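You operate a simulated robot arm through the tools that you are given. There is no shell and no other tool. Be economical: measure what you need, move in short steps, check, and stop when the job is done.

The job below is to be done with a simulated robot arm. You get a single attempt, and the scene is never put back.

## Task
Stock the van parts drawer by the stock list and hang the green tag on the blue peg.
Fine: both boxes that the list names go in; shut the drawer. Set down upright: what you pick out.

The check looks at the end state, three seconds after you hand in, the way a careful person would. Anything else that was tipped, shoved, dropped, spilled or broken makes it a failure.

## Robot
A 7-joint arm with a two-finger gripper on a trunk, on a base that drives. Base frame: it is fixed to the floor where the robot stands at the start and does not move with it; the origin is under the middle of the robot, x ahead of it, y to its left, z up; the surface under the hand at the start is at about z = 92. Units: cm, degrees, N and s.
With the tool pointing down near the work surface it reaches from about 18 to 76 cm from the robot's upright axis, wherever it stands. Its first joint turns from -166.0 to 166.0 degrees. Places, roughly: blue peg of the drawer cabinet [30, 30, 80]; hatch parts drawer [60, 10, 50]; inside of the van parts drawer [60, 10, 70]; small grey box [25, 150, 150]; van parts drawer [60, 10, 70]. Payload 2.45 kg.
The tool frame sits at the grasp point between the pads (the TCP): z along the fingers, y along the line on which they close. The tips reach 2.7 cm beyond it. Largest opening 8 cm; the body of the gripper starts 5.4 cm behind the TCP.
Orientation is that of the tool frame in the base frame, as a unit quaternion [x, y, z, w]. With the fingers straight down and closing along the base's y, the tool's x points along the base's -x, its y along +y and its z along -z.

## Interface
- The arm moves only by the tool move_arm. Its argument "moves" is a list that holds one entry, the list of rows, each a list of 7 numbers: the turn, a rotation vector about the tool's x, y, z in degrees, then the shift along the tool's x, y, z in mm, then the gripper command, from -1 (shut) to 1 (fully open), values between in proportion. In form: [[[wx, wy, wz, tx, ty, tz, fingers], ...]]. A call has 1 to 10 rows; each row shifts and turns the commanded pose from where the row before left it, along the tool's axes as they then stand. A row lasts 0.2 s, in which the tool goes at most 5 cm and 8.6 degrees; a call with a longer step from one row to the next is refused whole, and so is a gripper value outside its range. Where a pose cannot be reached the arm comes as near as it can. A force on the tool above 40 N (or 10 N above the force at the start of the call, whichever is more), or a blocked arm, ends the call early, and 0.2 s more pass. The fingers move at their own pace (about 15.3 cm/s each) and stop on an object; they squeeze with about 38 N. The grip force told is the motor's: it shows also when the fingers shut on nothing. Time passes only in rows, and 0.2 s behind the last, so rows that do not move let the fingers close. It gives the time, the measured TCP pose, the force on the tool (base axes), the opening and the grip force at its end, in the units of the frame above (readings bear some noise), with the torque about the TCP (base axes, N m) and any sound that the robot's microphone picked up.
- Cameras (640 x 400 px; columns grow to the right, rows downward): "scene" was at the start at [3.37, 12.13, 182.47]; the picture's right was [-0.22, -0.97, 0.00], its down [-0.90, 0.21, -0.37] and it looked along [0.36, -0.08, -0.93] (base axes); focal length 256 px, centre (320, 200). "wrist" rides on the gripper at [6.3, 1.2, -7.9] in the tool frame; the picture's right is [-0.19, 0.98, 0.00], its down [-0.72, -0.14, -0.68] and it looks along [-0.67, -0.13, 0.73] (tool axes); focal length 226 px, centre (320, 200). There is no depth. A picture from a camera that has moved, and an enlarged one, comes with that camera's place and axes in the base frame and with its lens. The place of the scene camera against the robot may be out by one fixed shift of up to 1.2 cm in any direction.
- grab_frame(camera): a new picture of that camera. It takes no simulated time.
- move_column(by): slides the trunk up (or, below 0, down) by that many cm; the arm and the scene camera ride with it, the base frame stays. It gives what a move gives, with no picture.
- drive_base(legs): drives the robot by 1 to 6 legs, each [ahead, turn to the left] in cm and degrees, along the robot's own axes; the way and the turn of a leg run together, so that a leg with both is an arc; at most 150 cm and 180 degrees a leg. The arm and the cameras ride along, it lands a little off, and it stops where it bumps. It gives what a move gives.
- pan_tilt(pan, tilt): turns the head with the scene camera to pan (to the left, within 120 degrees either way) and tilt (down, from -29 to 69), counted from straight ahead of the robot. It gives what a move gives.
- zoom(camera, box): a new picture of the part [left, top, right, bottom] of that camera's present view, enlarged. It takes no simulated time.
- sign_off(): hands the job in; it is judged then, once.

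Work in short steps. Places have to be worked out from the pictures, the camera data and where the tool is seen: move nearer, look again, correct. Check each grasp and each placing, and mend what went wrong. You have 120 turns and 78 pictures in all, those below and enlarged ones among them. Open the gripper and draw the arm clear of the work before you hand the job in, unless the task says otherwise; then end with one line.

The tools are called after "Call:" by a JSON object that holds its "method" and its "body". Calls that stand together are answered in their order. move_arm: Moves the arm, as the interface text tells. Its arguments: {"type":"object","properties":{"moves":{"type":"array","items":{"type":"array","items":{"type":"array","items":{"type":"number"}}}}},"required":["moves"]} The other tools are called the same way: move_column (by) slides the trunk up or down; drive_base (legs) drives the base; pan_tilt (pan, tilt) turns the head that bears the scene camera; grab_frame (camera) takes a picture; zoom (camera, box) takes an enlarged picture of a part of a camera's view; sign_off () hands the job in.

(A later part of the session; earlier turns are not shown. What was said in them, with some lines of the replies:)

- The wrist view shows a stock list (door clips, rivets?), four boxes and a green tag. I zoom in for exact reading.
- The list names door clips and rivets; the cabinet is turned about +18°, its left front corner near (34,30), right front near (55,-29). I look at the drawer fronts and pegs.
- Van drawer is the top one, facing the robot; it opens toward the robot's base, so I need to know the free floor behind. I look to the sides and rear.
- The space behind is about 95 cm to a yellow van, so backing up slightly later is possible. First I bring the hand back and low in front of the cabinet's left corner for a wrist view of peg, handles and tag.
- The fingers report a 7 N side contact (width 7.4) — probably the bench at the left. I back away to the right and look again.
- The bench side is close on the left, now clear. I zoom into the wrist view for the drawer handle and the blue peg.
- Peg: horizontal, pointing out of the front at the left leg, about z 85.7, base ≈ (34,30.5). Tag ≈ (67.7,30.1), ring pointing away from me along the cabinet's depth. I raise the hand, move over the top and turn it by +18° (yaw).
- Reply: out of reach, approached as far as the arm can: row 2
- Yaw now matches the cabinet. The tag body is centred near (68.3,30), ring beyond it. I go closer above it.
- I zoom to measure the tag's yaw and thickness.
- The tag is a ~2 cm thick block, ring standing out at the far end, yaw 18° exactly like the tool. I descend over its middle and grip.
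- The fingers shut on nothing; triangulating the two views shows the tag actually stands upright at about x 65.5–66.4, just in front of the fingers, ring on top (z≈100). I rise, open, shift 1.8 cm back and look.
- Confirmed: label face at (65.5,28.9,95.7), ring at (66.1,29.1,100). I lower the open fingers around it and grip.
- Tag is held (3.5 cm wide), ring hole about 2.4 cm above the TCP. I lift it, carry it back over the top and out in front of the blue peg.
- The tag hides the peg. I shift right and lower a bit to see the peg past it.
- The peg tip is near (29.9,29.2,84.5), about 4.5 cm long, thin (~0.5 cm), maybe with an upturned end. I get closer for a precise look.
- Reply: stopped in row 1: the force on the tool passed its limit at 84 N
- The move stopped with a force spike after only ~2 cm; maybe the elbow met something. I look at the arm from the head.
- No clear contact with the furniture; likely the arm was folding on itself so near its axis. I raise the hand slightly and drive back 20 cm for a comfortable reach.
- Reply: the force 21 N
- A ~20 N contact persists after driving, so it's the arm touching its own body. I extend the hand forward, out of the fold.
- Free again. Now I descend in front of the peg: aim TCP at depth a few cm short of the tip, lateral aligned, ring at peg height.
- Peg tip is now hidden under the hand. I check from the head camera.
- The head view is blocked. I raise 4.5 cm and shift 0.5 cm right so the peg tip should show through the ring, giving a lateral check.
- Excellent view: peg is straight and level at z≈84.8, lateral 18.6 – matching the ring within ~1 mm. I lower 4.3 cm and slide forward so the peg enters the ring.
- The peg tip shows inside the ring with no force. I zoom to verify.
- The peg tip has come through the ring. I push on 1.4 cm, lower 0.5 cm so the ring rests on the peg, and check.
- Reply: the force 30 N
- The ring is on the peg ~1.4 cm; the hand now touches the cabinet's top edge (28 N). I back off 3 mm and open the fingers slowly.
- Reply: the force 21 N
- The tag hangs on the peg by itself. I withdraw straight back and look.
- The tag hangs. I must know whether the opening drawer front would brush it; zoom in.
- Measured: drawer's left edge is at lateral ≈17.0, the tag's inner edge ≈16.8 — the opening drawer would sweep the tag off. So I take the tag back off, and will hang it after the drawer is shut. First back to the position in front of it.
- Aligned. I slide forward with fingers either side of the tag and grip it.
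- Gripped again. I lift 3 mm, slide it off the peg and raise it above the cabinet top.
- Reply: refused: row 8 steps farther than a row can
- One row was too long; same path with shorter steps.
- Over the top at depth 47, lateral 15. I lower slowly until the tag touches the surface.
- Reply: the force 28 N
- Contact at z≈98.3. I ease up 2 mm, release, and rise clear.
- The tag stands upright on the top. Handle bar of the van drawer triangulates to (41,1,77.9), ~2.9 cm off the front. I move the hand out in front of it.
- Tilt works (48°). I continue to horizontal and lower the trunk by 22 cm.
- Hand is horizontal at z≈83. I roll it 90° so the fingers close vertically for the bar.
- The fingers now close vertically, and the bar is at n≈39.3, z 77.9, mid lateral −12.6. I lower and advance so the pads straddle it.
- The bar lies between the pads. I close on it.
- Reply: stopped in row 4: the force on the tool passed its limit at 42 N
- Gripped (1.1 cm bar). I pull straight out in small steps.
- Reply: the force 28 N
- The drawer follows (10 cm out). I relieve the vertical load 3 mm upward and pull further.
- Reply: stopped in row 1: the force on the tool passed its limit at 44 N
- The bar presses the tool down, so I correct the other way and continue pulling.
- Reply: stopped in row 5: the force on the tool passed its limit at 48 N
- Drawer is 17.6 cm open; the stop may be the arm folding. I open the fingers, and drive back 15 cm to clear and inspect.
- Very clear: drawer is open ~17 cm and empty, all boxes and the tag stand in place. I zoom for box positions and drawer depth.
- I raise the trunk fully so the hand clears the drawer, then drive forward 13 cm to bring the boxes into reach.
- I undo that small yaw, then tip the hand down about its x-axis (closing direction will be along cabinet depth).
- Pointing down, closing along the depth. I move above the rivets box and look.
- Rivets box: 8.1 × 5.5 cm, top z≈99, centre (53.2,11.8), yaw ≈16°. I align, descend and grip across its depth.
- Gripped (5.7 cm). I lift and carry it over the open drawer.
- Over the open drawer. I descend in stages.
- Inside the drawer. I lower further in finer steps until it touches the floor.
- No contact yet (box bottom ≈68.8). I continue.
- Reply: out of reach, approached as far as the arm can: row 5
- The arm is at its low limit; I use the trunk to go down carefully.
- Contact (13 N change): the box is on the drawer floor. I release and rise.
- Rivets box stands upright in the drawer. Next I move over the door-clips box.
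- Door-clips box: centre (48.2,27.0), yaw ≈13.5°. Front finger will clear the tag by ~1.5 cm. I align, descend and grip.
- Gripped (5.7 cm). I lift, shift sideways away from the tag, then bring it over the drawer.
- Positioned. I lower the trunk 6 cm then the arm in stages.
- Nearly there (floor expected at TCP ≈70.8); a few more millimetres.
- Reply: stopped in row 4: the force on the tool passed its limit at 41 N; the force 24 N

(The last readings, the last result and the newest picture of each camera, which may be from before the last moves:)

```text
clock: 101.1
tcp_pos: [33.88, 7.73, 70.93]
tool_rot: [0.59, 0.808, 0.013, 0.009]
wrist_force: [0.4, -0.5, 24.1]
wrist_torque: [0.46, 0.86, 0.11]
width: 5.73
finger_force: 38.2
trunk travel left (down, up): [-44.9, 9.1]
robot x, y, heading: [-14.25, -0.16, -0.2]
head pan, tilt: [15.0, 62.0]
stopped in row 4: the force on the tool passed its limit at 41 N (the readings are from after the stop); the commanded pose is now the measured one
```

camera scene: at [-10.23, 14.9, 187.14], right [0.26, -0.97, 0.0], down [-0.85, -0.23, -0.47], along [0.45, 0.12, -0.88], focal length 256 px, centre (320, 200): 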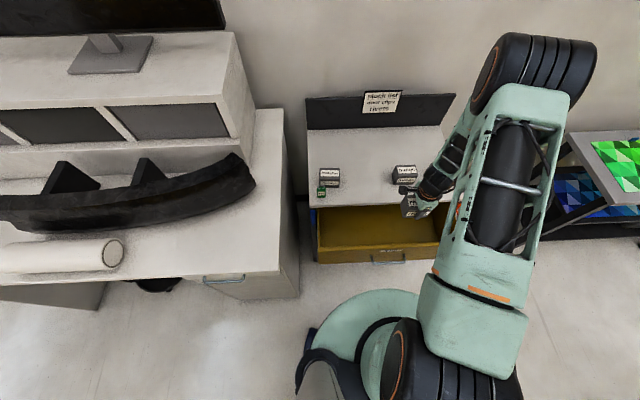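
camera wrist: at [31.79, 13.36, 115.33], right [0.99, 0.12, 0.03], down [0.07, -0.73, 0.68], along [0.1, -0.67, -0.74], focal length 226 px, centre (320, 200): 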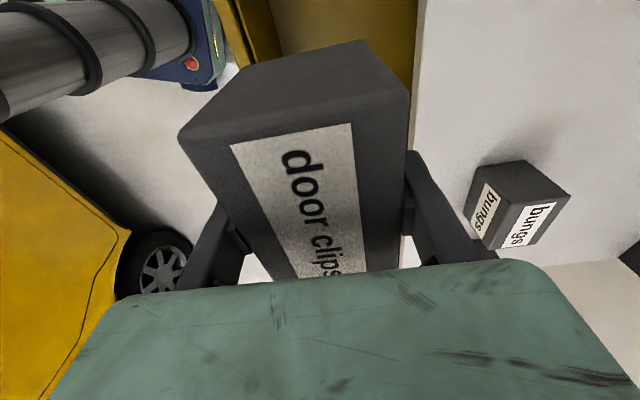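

Firm floor contact. I release and rise, then check.

Call:
{"method": "move_arm", "body": {"moves": [[[0, 0, 0, 0, 0, -1, -1], [0, 0, 0, 0, 0, 0, -0.2], [0, 0, 0, 0, 0, 0, 0.5], [0, 0, 0, 0, 0, 0, 0.9], [0, 0, 0, 0, 0, -20, 0.9], [0, 0, 0, 0, 0, -45, 0.9], [0, 0, 0, 0, 0, -48, 0.9], [0, 0, 0, 0, 0, -48, 0.9], [0, 0, 0, 0, 0, -48, 0.9], [0, 0, 0, 0, 0, -48, 0.9]]]}}

Call:
{"method": "move_column", "body": {"by": 9}}

Call:
{"method": "grab_frame", "body": {"camera": "wrist"}}

```text
clock: 103.3
tcp_pos: [32.77, 7.82, 96.41]
tool_rot: [0.588, 0.809, 0.012, 0.008]
wrist_force: [-0.3, -0.5, 1.0]
wrist_torque: [0.0, 0.02, -0.01]
width: 7.61
finger_force: 0.1
trunk travel left (down, up): [-44.9, 9.1]
robot x, y, heading: [-14.0, 0.38, 0.1]
head pan, tilt: [15.0, 62.0]
```

```text
clock: 104.6
tcp_pos: [32.9, 7.79, 105.42]
tool_rot: [0.588, 0.809, 0.011, 0.007]
wrist_force: [-0.3, -0.7, -0.1]
wrist_torque: [0.0, -0.05, 0.01]
width: 7.62
finger_force: 0.1
trunk travel left (down, up): [-53.9, 0.1]
robot x, y, heading: [-14.18, -0.1, -0.0]
head pan, tilt: [15.0, 62.0]
```

```text
16 pictures are left
camera wrist: at [32.07, 13.99, 113.32], right [0.99, 0.12, 0.03], down [0.07, -0.73, 0.68], along [0.1, -0.67, -0.74], focal length 226 px, centre (320, 200)
```

wrist: 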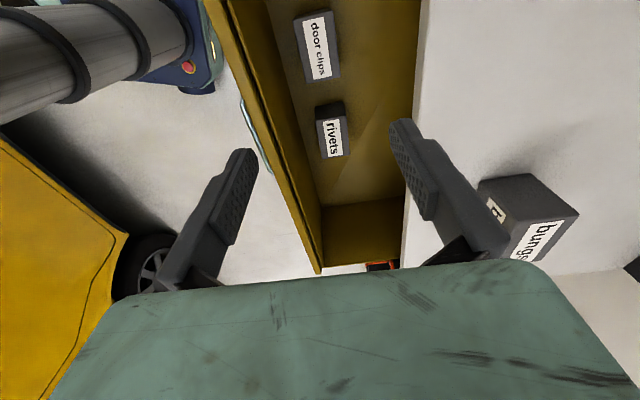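

Both listed boxes stand upright in the drawer. To shut it, I drive back 15 cm and turn the hand horizontal again.

Call:
{"method": "drive_base", "body": {"legs": [[-15, 0]]}}

Call:
{"method": "move_arm", "body": {"moves": [[[-8.5, 0, 0, 0, 0, 0, 0], [-8.5, 0, 0, 0, 0, 0, 0], [-8.5, 0, 0, 0, 0, 0, -1], [-8.5, 0, 0, 0, 0, 0, -1], [-8.5, 0, 0, 0, 0, 0, -1], [-8.5, 0, 0, 0, 0, 0, -1], [-8.5, 0, 0, 0, 0, 0, -1], [-8.5, 0, 0, 0, 0, 0, -1], [-8.5, 0, 0, 0, 0, 0, -1], [-8.5, 0, 0, 0, 0, 0, -1]]]}}

Call:
{"method": "move_arm", "body": {"moves": [[[-4, 0, 0, -20, 0, 0, -1], [0, 0, 0, -45, 0, -10, -1], [0, 0, 0, -45, 0, -5, -1], [0, 0, 0, -34, 0, 0, -1], [0, 0, 0, 0, 0, 0, -1]]]}}

```text
clock: 106.0
tcp_pos: [17.96, 7.87, 105.5]
tool_rot: [0.588, 0.809, 0.013, 0.009]
wrist_force: [-1.0, -0.5, 0.0]
wrist_torque: [0.01, -0.04, 0.01]
width: 7.57
finger_force: 0.2
trunk travel left (down, up): [-53.9, 0.1]
robot x, y, heading: [-29.16, 0.01, 0.2]
head pan, tilt: [15.0, 62.0]
```

```text
clock: 108.2
tcp_pos: [18.08, 7.9, 105.34]
tool_rot: [0.427, 0.587, 0.556, 0.404]
wrist_force: [-0.1, -0.4, 0.3]
wrist_torque: [0.0, 0.02, 0.02]
width: 0.0
finger_force: 29.8
trunk travel left (down, up): [-53.9, 0.1]
robot x, y, heading: [-29.22, -0.1, 0.3]
head pan, tilt: [15.0, 62.0]
```

```text
clock: 109.4
tcp_pos: [20.98, -6.16, 105.43]
tool_rot: [0.415, 0.568, 0.575, 0.418]
wrist_force: [0.4, -0.3, 0.6]
wrist_torque: [0.0, 0.03, -0.01]
width: 0.0
finger_force: 30.3
trunk travel left (down, up): [-53.9, 0.1]
robot x, y, heading: [-29.08, -0.19, 0.0]
head pan, tilt: [15.0, 62.0]
```

Hand is in front of the drawer centre. I lower the trunk to z≈84 (above the handle bar) and look.

Call:
{"method": "move_column", "body": {"by": -21.2}}

Call:
{"method": "grab_frame", "body": {"camera": "wrist"}}

Call:
{"method": "grab_frame", "body": {"camera": "scene"}}

```text
clock: 111.6
tcp_pos: [20.9, -6.26, 84.16]
tool_rot: [0.415, 0.569, 0.575, 0.418]
wrist_force: [-1.0, 0.1, 0.5]
wrist_torque: [-0.04, 0.04, -0.02]
width: 0.0
finger_force: 29.4
trunk travel left (down, up): [-32.7, 21.3]
robot x, y, heading: [-29.02, 0.1, 0.4]
head pan, tilt: [15.0, 62.0]
```

```text
15 pictures are left
camera wrist: at [11.5, -2.86, 85.33], right [0.05, -0.19, 0.98], down [-0.43, -0.89, -0.15], along [0.9, -0.41, -0.12], focal length 226 px, centre (320, 200)
```

wrist: 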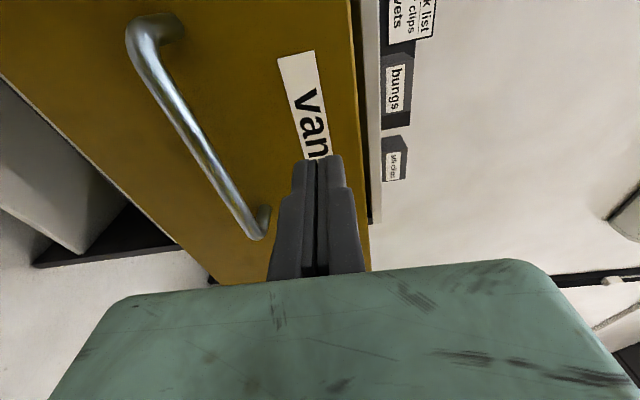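

```text
14 pictures are left
camera scene: at [-25.16, 15.03, 168.33], right [0.26, -0.97, 0.0], down [-0.85, -0.23, -0.47], along [0.45, 0.12, -0.88], focal length 256 px, centre (320, 200)
```

scene: 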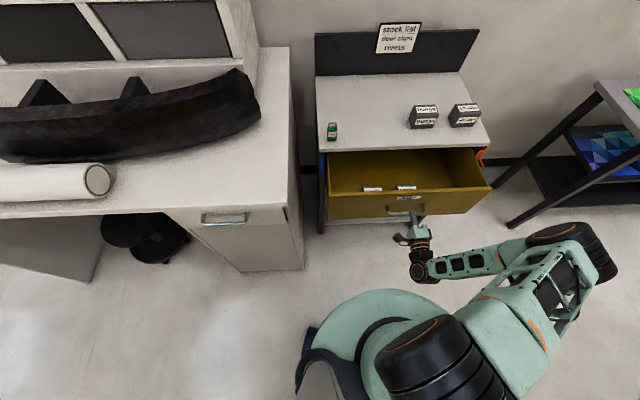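

Clear. Tips face the front just above the handle. I push slowly so the boxes stay standing.

Call:
{"method": "move_arm", "body": {"moves": [[[0, 0, 0, 0, 0, 15, -1], [0, 0, 0, 0, 0, 15, -1], [0, 0, 0, 0, 0, 6, -1], [0, 0, 0, 0, 0, 6, -1], [0, 0, 0, 0, 0, 10, -1], [0, 0, 0, 0, 0, 12, -1], [0, 0, 0, 0, 0, 12, -1], [0, 0, 0, 0, 0, 12, -1], [0, 0, 0, 0, 0, 12, -1], [0, 0, 0, 0, 0, 10, -1]]]}}

Call:
{"method": "move_arm", "body": {"moves": [[[0, 0, 0, 0, 0, 10, -1], [0, 0, 0, 0, 0, 12, -1], [0, 0, 0, 0, 0, 12, -1], [0, 0, 0, 0, 0, 12, -1], [0, 0, 0, 0, 0, 12, -1], [0, 0, 0, 0, 0, 10, -1], [0, 0, 0, 0, 0, 8, -1], [0, 0, 0, 0, 0, 0, -1]]]}}

Call:
{"method": "grab_frame", "body": {"camera": "scene"}}

```text
clock: 113.8
tcp_pos: [31.43, -2.85, 84.32]
tool_rot: [0.414, 0.569, 0.575, 0.418]
wrist_force: [-0.1, 0.0, -0.2]
wrist_torque: [-0.01, 0.0, -0.02]
width: 0.0
finger_force: 30.0
trunk travel left (down, up): [-32.7, 21.3]
robot x, y, heading: [-29.28, -0.09, 0.1]
head pan, tilt: [15.0, 62.0]
```

```text
clock: 115.6
tcp_pos: [38.61, -0.47, 84.27]
tool_rot: [0.414, 0.568, 0.575, 0.418]
wrist_force: [-0.6, 0.1, 0.1]
wrist_torque: [0.01, 0.01, -0.03]
width: 0.01
finger_force: 30.0
trunk travel left (down, up): [-32.7, 21.3]
robot x, y, heading: [-29.47, -0.08, 0.2]
head pan, tilt: [15.0, 62.0]
```

```text
13 pictures are left
camera scene: at [-25.15, 15.03, 168.32], right [0.26, -0.97, 0.0], down [-0.85, -0.23, -0.47], along [0.45, 0.12, -0.88], focal length 256 px, centre (320, 200)
```

scene: 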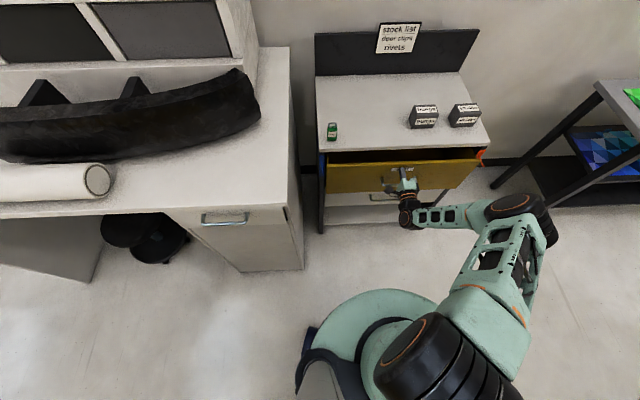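

The drawer glides in; ~3 cm left. I push on until it resists.

Call:
{"method": "move_arm", "body": {"moves": [[[0, 0, 0, 0, 0, 8, -1], [0, 0, 0, 0, 0, 8, -1], [0, 0, 0, 0, 0, 6, -1], [0, 0, 0, 0, 0, 5, -1], [0, 0, 0, 0, 0, 4, -1], [0, 0, 0, 0, 0, 4, -1], [0, 0, 0, 0, 0, 4, -1], [0, 0, 0, 0, 0, 4, -1], [0, 0, 0, 0, 0, 0, -1]]]}}

Call:
{"method": "zoom", "body": {"camera": "scene", "box": [300, 70, 500, 240]}}

```text
clock: 117.6
tcp_pos: [42.71, 0.9, 84.44]
tool_rot: [0.414, 0.568, 0.575, 0.418]
wrist_force: [0.1, -0.5, 0.3]
wrist_torque: [-0.02, -0.01, 0.0]
width: 0.0
finger_force: 30.1
trunk travel left (down, up): [-32.7, 21.3]
robot x, y, heading: [-28.98, -0.01, 0.2]
head pan, tilt: [15.0, 62.0]
```

```text
2.35 times, centred on (400, 155) of scene
camera zoom: at [-25.15, 15.04, 168.32], right [0.26, -0.97, 0.0], down [-0.85, -0.23, -0.47], along [0.45, 0.12, -0.88], focal length 603 px, centre (132, 306)
```

zoom: 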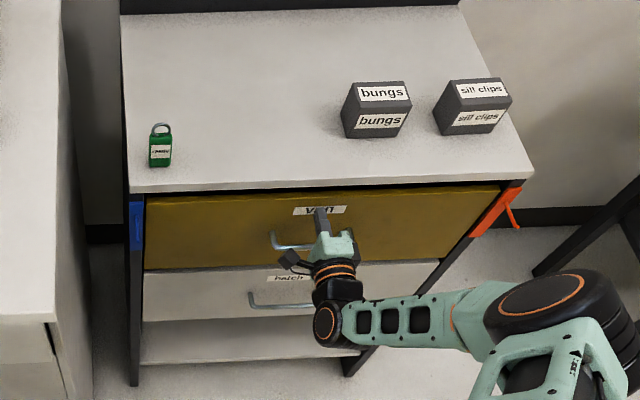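

Looks almost flush but no end-stop force yet; a bit more.

Call:
{"method": "move_arm", "body": {"moves": [[[0, 0, 0, 0, 0, 4, -1], [0, 0, 0, 0, 0, 4, -1], [0, 0, 0, 0, 0, 4, -1], [0, 0, 0, 0, 0, 4, -1], [0, 0, 0, 0, 0, 0, -1]]]}}

```text
clock: 118.5
tcp_pos: [43.43, 0.87, 84.27]
tool_rot: [0.415, 0.568, 0.575, 0.419]
wrist_force: [-21.6, -6.4, 12.3]
wrist_torque: [-0.03, -0.03, 0.02]
width: 0.02
finger_force: 29.6
trunk travel left (down, up): [-32.7, 21.3]
robot x, y, heading: [-29.09, -0.29, 0.1]
head pan, tilt: [15.0, 62.0]
stopped in row 4: the force on the tool passed its limit at 46 N (the readings are from after the stop); the commanded pose is now the measured one
```

End stop reached: drawer shut. I withdraw the hand and raise the trunk, then roll the hand back for handling the tag.

Call:
{"method": "move_arm", "body": {"moves": [[[0, 0, 0, 0, 0, -10, -1], [0, 0, 0, 0, 0, -40, -1], [0, 0, 0, 0, 0, -45, -1], [0, 0, 0, 0, 0, -45, -1], [0, 0, 0, 0, 0, -45, -1]]]}}

Call:
{"method": "move_column", "body": {"by": 17.3}}

Call:
{"method": "move_arm", "body": {"moves": [[[0, 0, -8.5, 0, 0, 0, 0], [0, 0, -8.5, 0, 0, 0, 0], [0, 0, -8.5, 0, 0, 0, 0], [0, 0, -8.5, 0, 0, 0, 0], [0, 0, -8.5, 0, 0, 0, 0], [0, 0, -8.5, 0, 0, 0, 0], [0, 0, -8.5, 0, 0, 0, 0], [0, 0, -8.5, 0, 0, 0, 0], [0, 0, -8.5, 0, 0, 0, 0], [0, 0, -8.5, 0, 0, 0, 0]]]}}

Call:
{"method": "move_arm", "body": {"moves": [[[0, 0, -5, 0, 0, 0, 0.6], [0, 8.5, 0, 0, 0, 0, 0.6], [0, 8.5, 0, 0, 0, 0, 0.6], [0, 8.5, 0, 0, 0, 0, 0.6], [0, 8.5, 0, 0, 0, 0, 0.6], [0, 8.5, 0, 0, 0, 0, 0.6], [0, 8.5, 0, 0, 0, 0, 0.6], [0, 8.5, 0, 0, 0, 0, 0.6], [0, 8.5, 0, 0, 0, 0, 0.6], [0, 8.5, 0, 0, 0, 0, 0.6]]]}}

Call:
{"method": "grab_frame", "body": {"camera": "scene"}}

```text
clock: 119.8
tcp_pos: [25.84, -4.54, 84.09]
tool_rot: [0.416, 0.568, 0.574, 0.418]
wrist_force: [-1.0, -0.4, -0.1]
wrist_torque: [-0.05, 0.0, 0.02]
width: 0.0
finger_force: 29.7
trunk travel left (down, up): [-32.7, 21.3]
robot x, y, heading: [-29.59, 0.27, -0.0]
head pan, tilt: [15.0, 62.0]
```

```text
clock: 121.7
tcp_pos: [25.84, -4.49, 101.42]
tool_rot: [0.415, 0.568, 0.574, 0.418]
wrist_force: [0.0, 0.1, 0.4]
wrist_torque: [0.0, -0.02, -0.03]
width: 0.0
finger_force: 29.5
trunk travel left (down, up): [-50.0, 4.0]
robot x, y, heading: [-29.06, -0.18, 0.4]
head pan, tilt: [15.0, 62.0]
```

```text
clock: 123.9
tcp_pos: [25.95, -4.4, 101.4]
tool_rot: [-0.079, 0.7, 0.139, 0.696]
wrist_force: [-0.4, -0.3, -1.1]
wrist_torque: [-0.02, 0.0, 0.0]
width: 4.0
finger_force: 0.0
trunk travel left (down, up): [-50.0, 4.0]
robot x, y, heading: [-29.23, 0.01, 0.1]
head pan, tilt: [15.0, 62.0]
```

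```text
clock: 126.1
tcp_pos: [25.88, -4.43, 101.41]
tool_rot: [-0.153, 0.981, 0.019, 0.119]
wrist_force: [0.1, 0.0, 0.5]
wrist_torque: [0.0, -0.01, -0.01]
width: 6.4
finger_force: 0.1
trunk travel left (down, up): [-50.0, 4.0]
robot x, y, heading: [-29.54, 0.12, -0.2]
head pan, tilt: [15.0, 62.0]
```

```text
11 pictures are left
camera scene: at [-25.18, 15.09, 185.61], right [0.26, -0.97, 0.0], down [-0.85, -0.23, -0.47], along [0.45, 0.12, -0.88], focal length 256 px, centre (320, 200)
```

scene: 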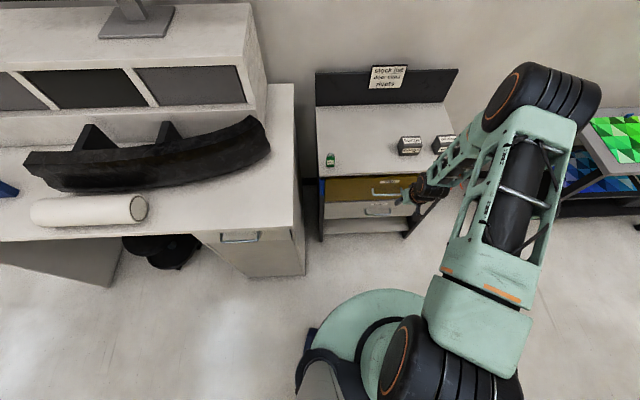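

Drawer is shut, everything in place. I finish levelling the hand, raise it, and drive forward 17 cm.

Call:
{"method": "move_arm", "body": {"moves": [[[0, 8.5, 0, 0, 0, 0, 0.6], [0, 5.3, 0, 0, 0, -20, 0.6], [0, 0, 0, 0, 0, -40, 0.6], [0, 0, 0, 0, 0, -30, 0.6], [0, 0, 0, 0, 0, 0, 0.6]]]}}

Call:
{"method": "drive_base", "body": {"legs": [[17, 0]]}}

```text
clock: 127.3
tcp_pos: [25.87, -4.57, 110.4]
tool_rot: [-0.155, 0.988, 0.001, 0.0]
wrist_force: [-0.6, -0.3, -0.4]
wrist_torque: [0.0, 0.02, 0.04]
width: 6.39
finger_force: 0.0
trunk travel left (down, up): [-50.0, 4.0]
robot x, y, heading: [-29.27, 0.14, -0.1]
head pan, tilt: [15.0, 62.0]
```

```text
clock: 128.8
tcp_pos: [43.39, -4.41, 110.47]
tool_rot: [-0.154, 0.988, 0.001, 0.001]
wrist_force: [0.4, 0.9, 0.0]
wrist_torque: [0.01, 0.03, -0.02]
width: 6.39
finger_force: 0.0
trunk travel left (down, up): [-50.0, 4.0]
robot x, y, heading: [-11.65, 0.01, -0.1]
head pan, tilt: [15.0, 62.0]
```

Next I move above the tag.

Call:
{"method": "move_arm", "body": {"moves": [[[0, 0, 0, -9, 41, 0, 0.6], [0, 0, 0, -9, 41, 0, 0.6], [0, 0, 0, -9, 41, 0, 0.6], [0, 0, 0, -9, 41, 0, 0.6], [0, 0, 0, -9, 41, 0, 0.6], [0, 0, 0, -9, 41, 0, 0.6], [0, 0, 0, -8, 40, 0, 0.6], [0, 0, 0, -8, 39, 0, 1], [0, 0, 0, 0, 0, 0, 1]]]}}

Call:
{"method": "grab_frame", "body": {"camera": "wrist"}}

```text
clock: 130.8
tcp_pos: [40.39, 28.49, 110.71]
tool_rot: [-0.154, 0.988, 0.001, 0.002]
wrist_force: [-0.3, 0.0, 0.4]
wrist_torque: [-0.03, 0.01, 0.0]
width: 8.0
finger_force: 0.0
trunk travel left (down, up): [-50.0, 4.0]
robot x, y, heading: [-11.36, 0.1, 0.2]
head pan, tilt: [15.0, 62.0]
```

```text
10 pictures are left
camera wrist: at [33.92, 27.55, 118.57], right [-0.11, 0.99, 0.0], down [0.73, 0.08, 0.68], along [0.68, 0.08, -0.73], focal length 226 px, centre (320, 200)
```

wrist: 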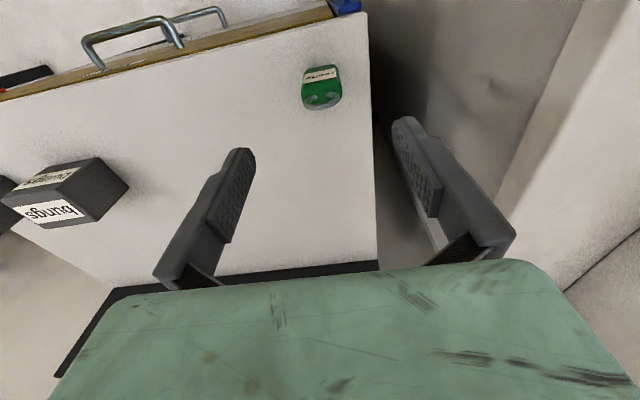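

Tag is as left. I shift 4 mm left, descend to z≈97.3 and grip as the first time.

Call:
{"method": "move_arm", "body": {"moves": [[[0, 0, 0, 0, 4, 30, 1], [0, 0, 0, 0, 0, 40, 1], [0, 0, 0, 0, 0, 40, 1], [0, 0, 0, 0, 0, 24, 1], [0, 0, 0, 0, 0, 0, 1], [0, 0, 0, 0, 0, 0, 0.2], [0, 0, 0, 0, 0, 0, -1], [0, 0, 0, 0, 0, 0, -1]]]}}

Call:
{"method": "grab_frame", "body": {"camera": "wrist"}}

```text
clock: 132.6
tcp_pos: [40.13, 29.0, 97.09]
tool_rot: [-0.155, 0.988, 0.001, 0.002]
wrist_force: [0.3, 0.4, -0.2]
wrist_torque: [-0.02, 0.02, 0.01]
width: 3.49
finger_force: 38.3
trunk travel left (down, up): [-50.0, 4.0]
robot x, y, heading: [-12.03, -0.23, -0.2]
head pan, tilt: [15.0, 62.0]
```

```text
9 pictures are left
camera wrist: at [33.73, 28.04, 104.96], right [-0.12, 0.99, 0.0], down [0.73, 0.08, 0.68], along [0.68, 0.08, -0.73], focal length 226 px, centre (320, 200)
```

wrist: 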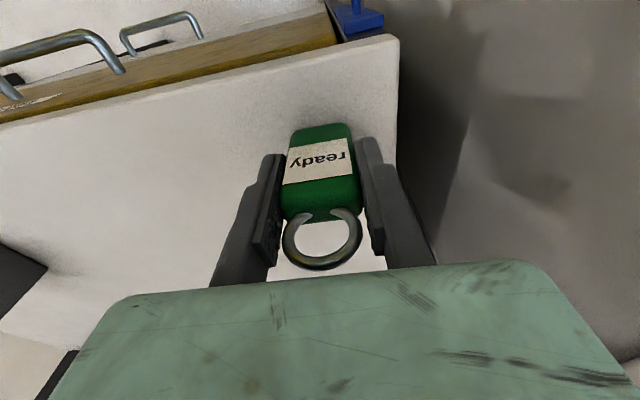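

Held; ring hole now ≈2.8 cm above the TCP. I lift, move out in front of the peg, and go down to the look-through height.

Call:
{"method": "move_arm", "body": {"moves": [[[0, 0, 0, 0, 0, -40, -1], [0, 0, 0, 0, 0, -40, -1], [0, 0, 0, 40, 10, 0, -1], [0, 0, 0, 40, 12, 0, -1], [0, 0, 0, 40, 12, 0, -1], [0, 0, 0, 34, 0, 0, -1], [0, 0, 0, 0, 0, 48, -1], [0, 0, 0, 0, 0, 48, -1], [0, 0, 0, 0, 0, 48, -1], [0, 0, 0, 0, 0, 43, -1]]]}}

Call:
{"method": "move_arm", "body": {"moves": [[[0, 0, 0, 0, 0, 0, -1]]]}}

Call:
{"method": "zoom", "body": {"camera": "wrist", "box": [260, 170, 400, 270]}}

```text
clock: 134.8
tcp_pos: [24.17, 27.51, 86.1]
tool_rot: [-0.153, 0.988, 0.001, 0.002]
wrist_force: [-0.3, 0.4, -0.3]
wrist_torque: [0.02, 0.0, -0.01]
width: 3.49
finger_force: 37.8
trunk travel left (down, up): [-50.0, 4.0]
robot x, y, heading: [-12.08, 0.38, 0.1]
head pan, tilt: [15.0, 62.0]
```

```text
clock: 135.2
tcp_pos: [24.36, 27.56, 86.19]
tool_rot: [-0.155, 0.988, 0.002, 0.002]
wrist_force: [-0.6, 0.1, 0.0]
wrist_torque: [0.01, -0.02, -0.02]
width: 3.51
finger_force: 37.8
trunk travel left (down, up): [-50.0, 4.0]
robot x, y, heading: [-12.0, 0.47, -0.1]
head pan, tilt: [15.0, 62.0]
```

```text
4.00 times, centred on (330, 220) of wrist
camera zoom: at [17.93, 26.53, 93.95], right [-0.12, 0.99, 0.0], down [0.73, 0.08, 0.68], along [0.68, 0.08, -0.73], focal length 904 px, centre (280, 120)
```

zoom: 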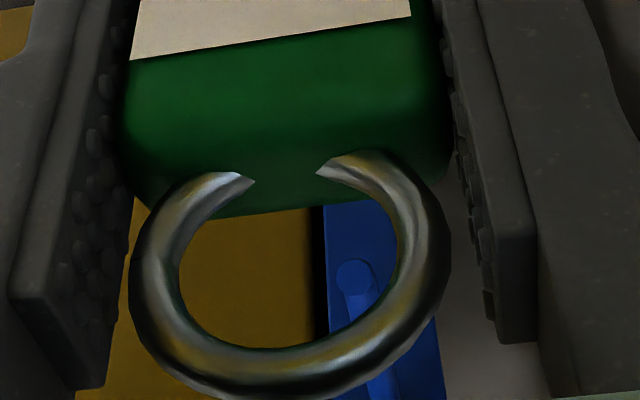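

Peg re-measured at lateral 18.5, z 84.9; ring hole aligned laterally. I lower 4.1 cm and slide forward 6 cm.

Call:
{"method": "move_arm", "body": {"moves": [[[0, 0, 0, 0, 0, 25, -1], [0, 0, 0, 0, 0, 16, -1], [0, 0, 0, 0, 0, 0, -1], [0, 0, 0, -20, 0, 0, -1], [0, 0, 0, -20, 0, 0, -1], [0, 0, 0, -10, 0, 0, -1], [0, 0, 0, -10, 0, 0, -1], [0, 0, 0, 0, 0, 0, -1]]]}}

Call:
{"method": "zoom", "body": {"camera": "wrist", "box": [260, 170, 400, 270]}}

```text
clock: 137.0
tcp_pos: [30.16, 29.52, 82.37]
tool_rot: [-0.155, 0.988, 0.0, 0.002]
wrist_force: [-0.2, -0.6, -0.3]
wrist_torque: [-0.01, -0.02, -0.01]
width: 3.49
finger_force: 37.8
trunk travel left (down, up): [-50.0, 4.0]
robot x, y, heading: [-11.9, 0.05, 0.1]
head pan, tilt: [15.0, 62.0]
```

```text
4.00 times, centred on (330, 220) of wrist
camera zoom: at [23.72, 28.41, 90.24], right [-0.12, 0.99, 0.0], down [0.73, 0.08, 0.68], along [0.68, 0.08, -0.73], focal length 904 px, centre (280, 120)
```

zoom: 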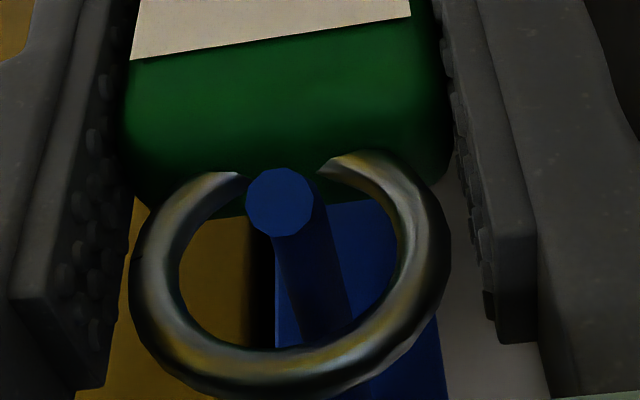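

Peg is well through the ring. I advance 8 mm more, lower 5 mm, and release slowly.

Call:
{"method": "move_arm", "body": {"moves": [[[0, 0, 0, -4, 0, 0, -1], [0, 0, 0, -4, 0, 0, -1], [0, 0, 0, 0, 0, 5, -1], [0, 0, 0, 0, 0, 0, -1]]]}}

Call:
{"method": "move_arm", "body": {"moves": [[[0, 0, 0, 0, 0, 0, -0.05], [0, 0, 0, 0, 0, 0, 0.2], [0, 0, 0, 0, 0, 0, 0.5], [0, 0, 0, 0, 0, 0, 0.5]]]}}

Call:
{"method": "zoom", "body": {"camera": "wrist", "box": [220, 100, 420, 280]}}

```text
clock: 138.0
tcp_pos: [30.8, 29.52, 81.88]
tool_rot: [-0.154, 0.988, 0.001, 0.002]
wrist_force: [-0.1, 0.2, -0.3]
wrist_torque: [0.04, -0.03, -0.01]
width: 3.48
finger_force: 37.8
trunk travel left (down, up): [-50.0, 4.0]
robot x, y, heading: [-11.43, -0.15, 0.0]
head pan, tilt: [15.0, 62.0]
```

```text
clock: 139.0
tcp_pos: [30.78, 29.46, 81.9]
tool_rot: [-0.155, 0.988, 0.001, 0.001]
wrist_force: [0.6, 0.2, 0.3]
wrist_torque: [0.02, 0.02, -0.01]
width: 5.99
finger_force: 0.1
trunk travel left (down, up): [-50.0, 4.0]
robot x, y, heading: [-11.76, 0.08, -0.3]
head pan, tilt: [15.0, 62.0]
```

```text
2.22 times, centred on (320, 190) of wrist
camera zoom: at [24.43, 28.52, 89.76], right [-0.12, 0.99, 0.0], down [0.73, 0.08, 0.68], along [0.68, 0.08, -0.73], focal length 502 px, centre (320, 222)
```

zoom: 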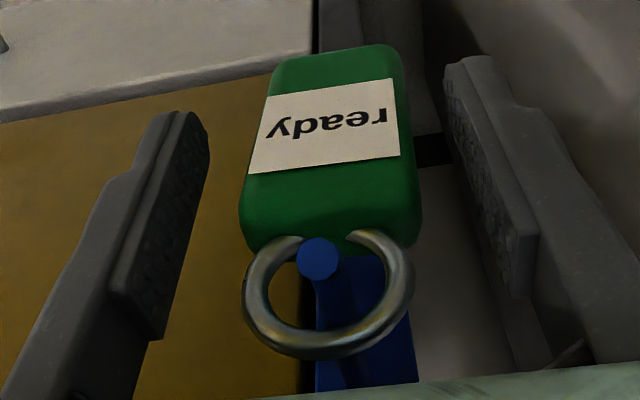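

The tag hangs on the peg. I withdraw straight back, then up and away.

Call:
{"method": "move_arm", "body": {"moves": [[[0, 0, 0, 10, 0, 0, 0.5], [0, 0, 0, 25, 0, 0, 0.5], [0, 0, 0, 40, 0, 0, 0.5], [0, 0, 0, 20, -20, -35, 0.5], [0, 0, 0, 10, -30, -30, 0.5], [0, 0, 0, 0, -40, -25, 0.5], [0, 0, 0, 0, -40, -20, 0.8]]]}}

Call:
{"method": "drive_base", "body": {"legs": [[-15, 0]]}}

Call:
{"method": "zoom", "body": {"camera": "scene", "box": [270, 50, 510, 250]}}

Call:
{"method": "grab_frame", "body": {"camera": "wrist"}}

```text
clock: 140.6
tcp_pos: [24.69, 14.11, 93.06]
tool_rot: [-0.155, 0.988, 0.001, 0.002]
wrist_force: [-0.3, -0.5, -0.3]
wrist_torque: [0.03, -0.02, -0.02]
width: 7.19
finger_force: 0.1
trunk travel left (down, up): [-50.0, 4.0]
robot x, y, heading: [-12.09, 0.05, 0.1]
head pan, tilt: [15.0, 62.0]
```

```text
clock: 141.9
tcp_pos: [9.32, 14.07, 93.05]
tool_rot: [-0.153, 0.988, 0.001, 0.002]
wrist_force: [-0.1, 0.1, 0.2]
wrist_torque: [0.02, -0.06, 0.0]
width: 7.2
finger_force: 0.0
trunk travel left (down, up): [-50.0, 4.0]
robot x, y, heading: [-27.1, 0.43, 0.0]
head pan, tilt: [15.0, 62.0]
```

```text
2.00 times, centred on (390, 150) of scene
camera zoom: at [-23.23, 15.09, 185.63], right [0.26, -0.97, 0.0], down [-0.85, -0.23, -0.47], along [0.45, 0.12, -0.88], focal length 512 px, centre (180, 300)
```

zoom: 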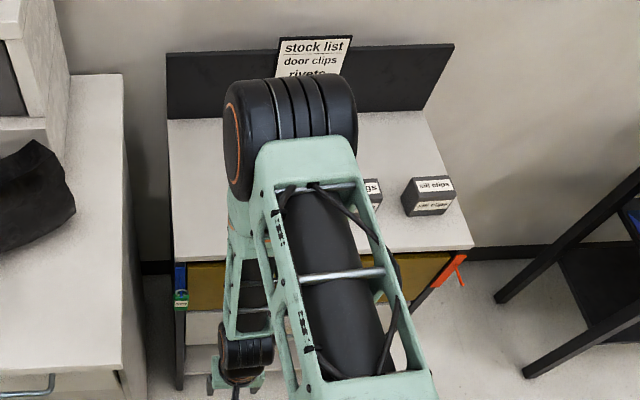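

```text
4 pictures are left
camera wrist: at [3.05, 13.08, 100.95], right [-0.11, 0.99, 0.0], down [0.72, 0.08, 0.68], along [0.68, 0.08, -0.73], focal length 226 px, centre (320, 200)
```

wrist: 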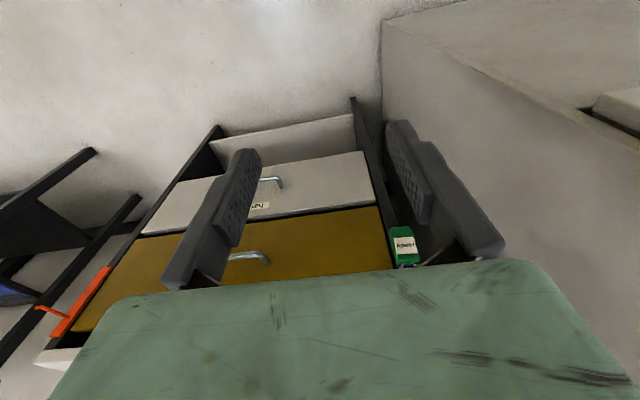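

The tag hangs on the blue peg, the drawer is shut with both boxes inside, the other boxes are untouched, and the gripper is open and clear. I hand in.

Call:
{"method": "sign_off", "body": {}}

```text
The job is handed in.
```

The door clips and rivets boxes are in the van parts drawer and it is pushed fully shut. Both stood upright when I last saw them, before I closed it. The green tag hangs on the blue peg and the other two boxes were left alone.
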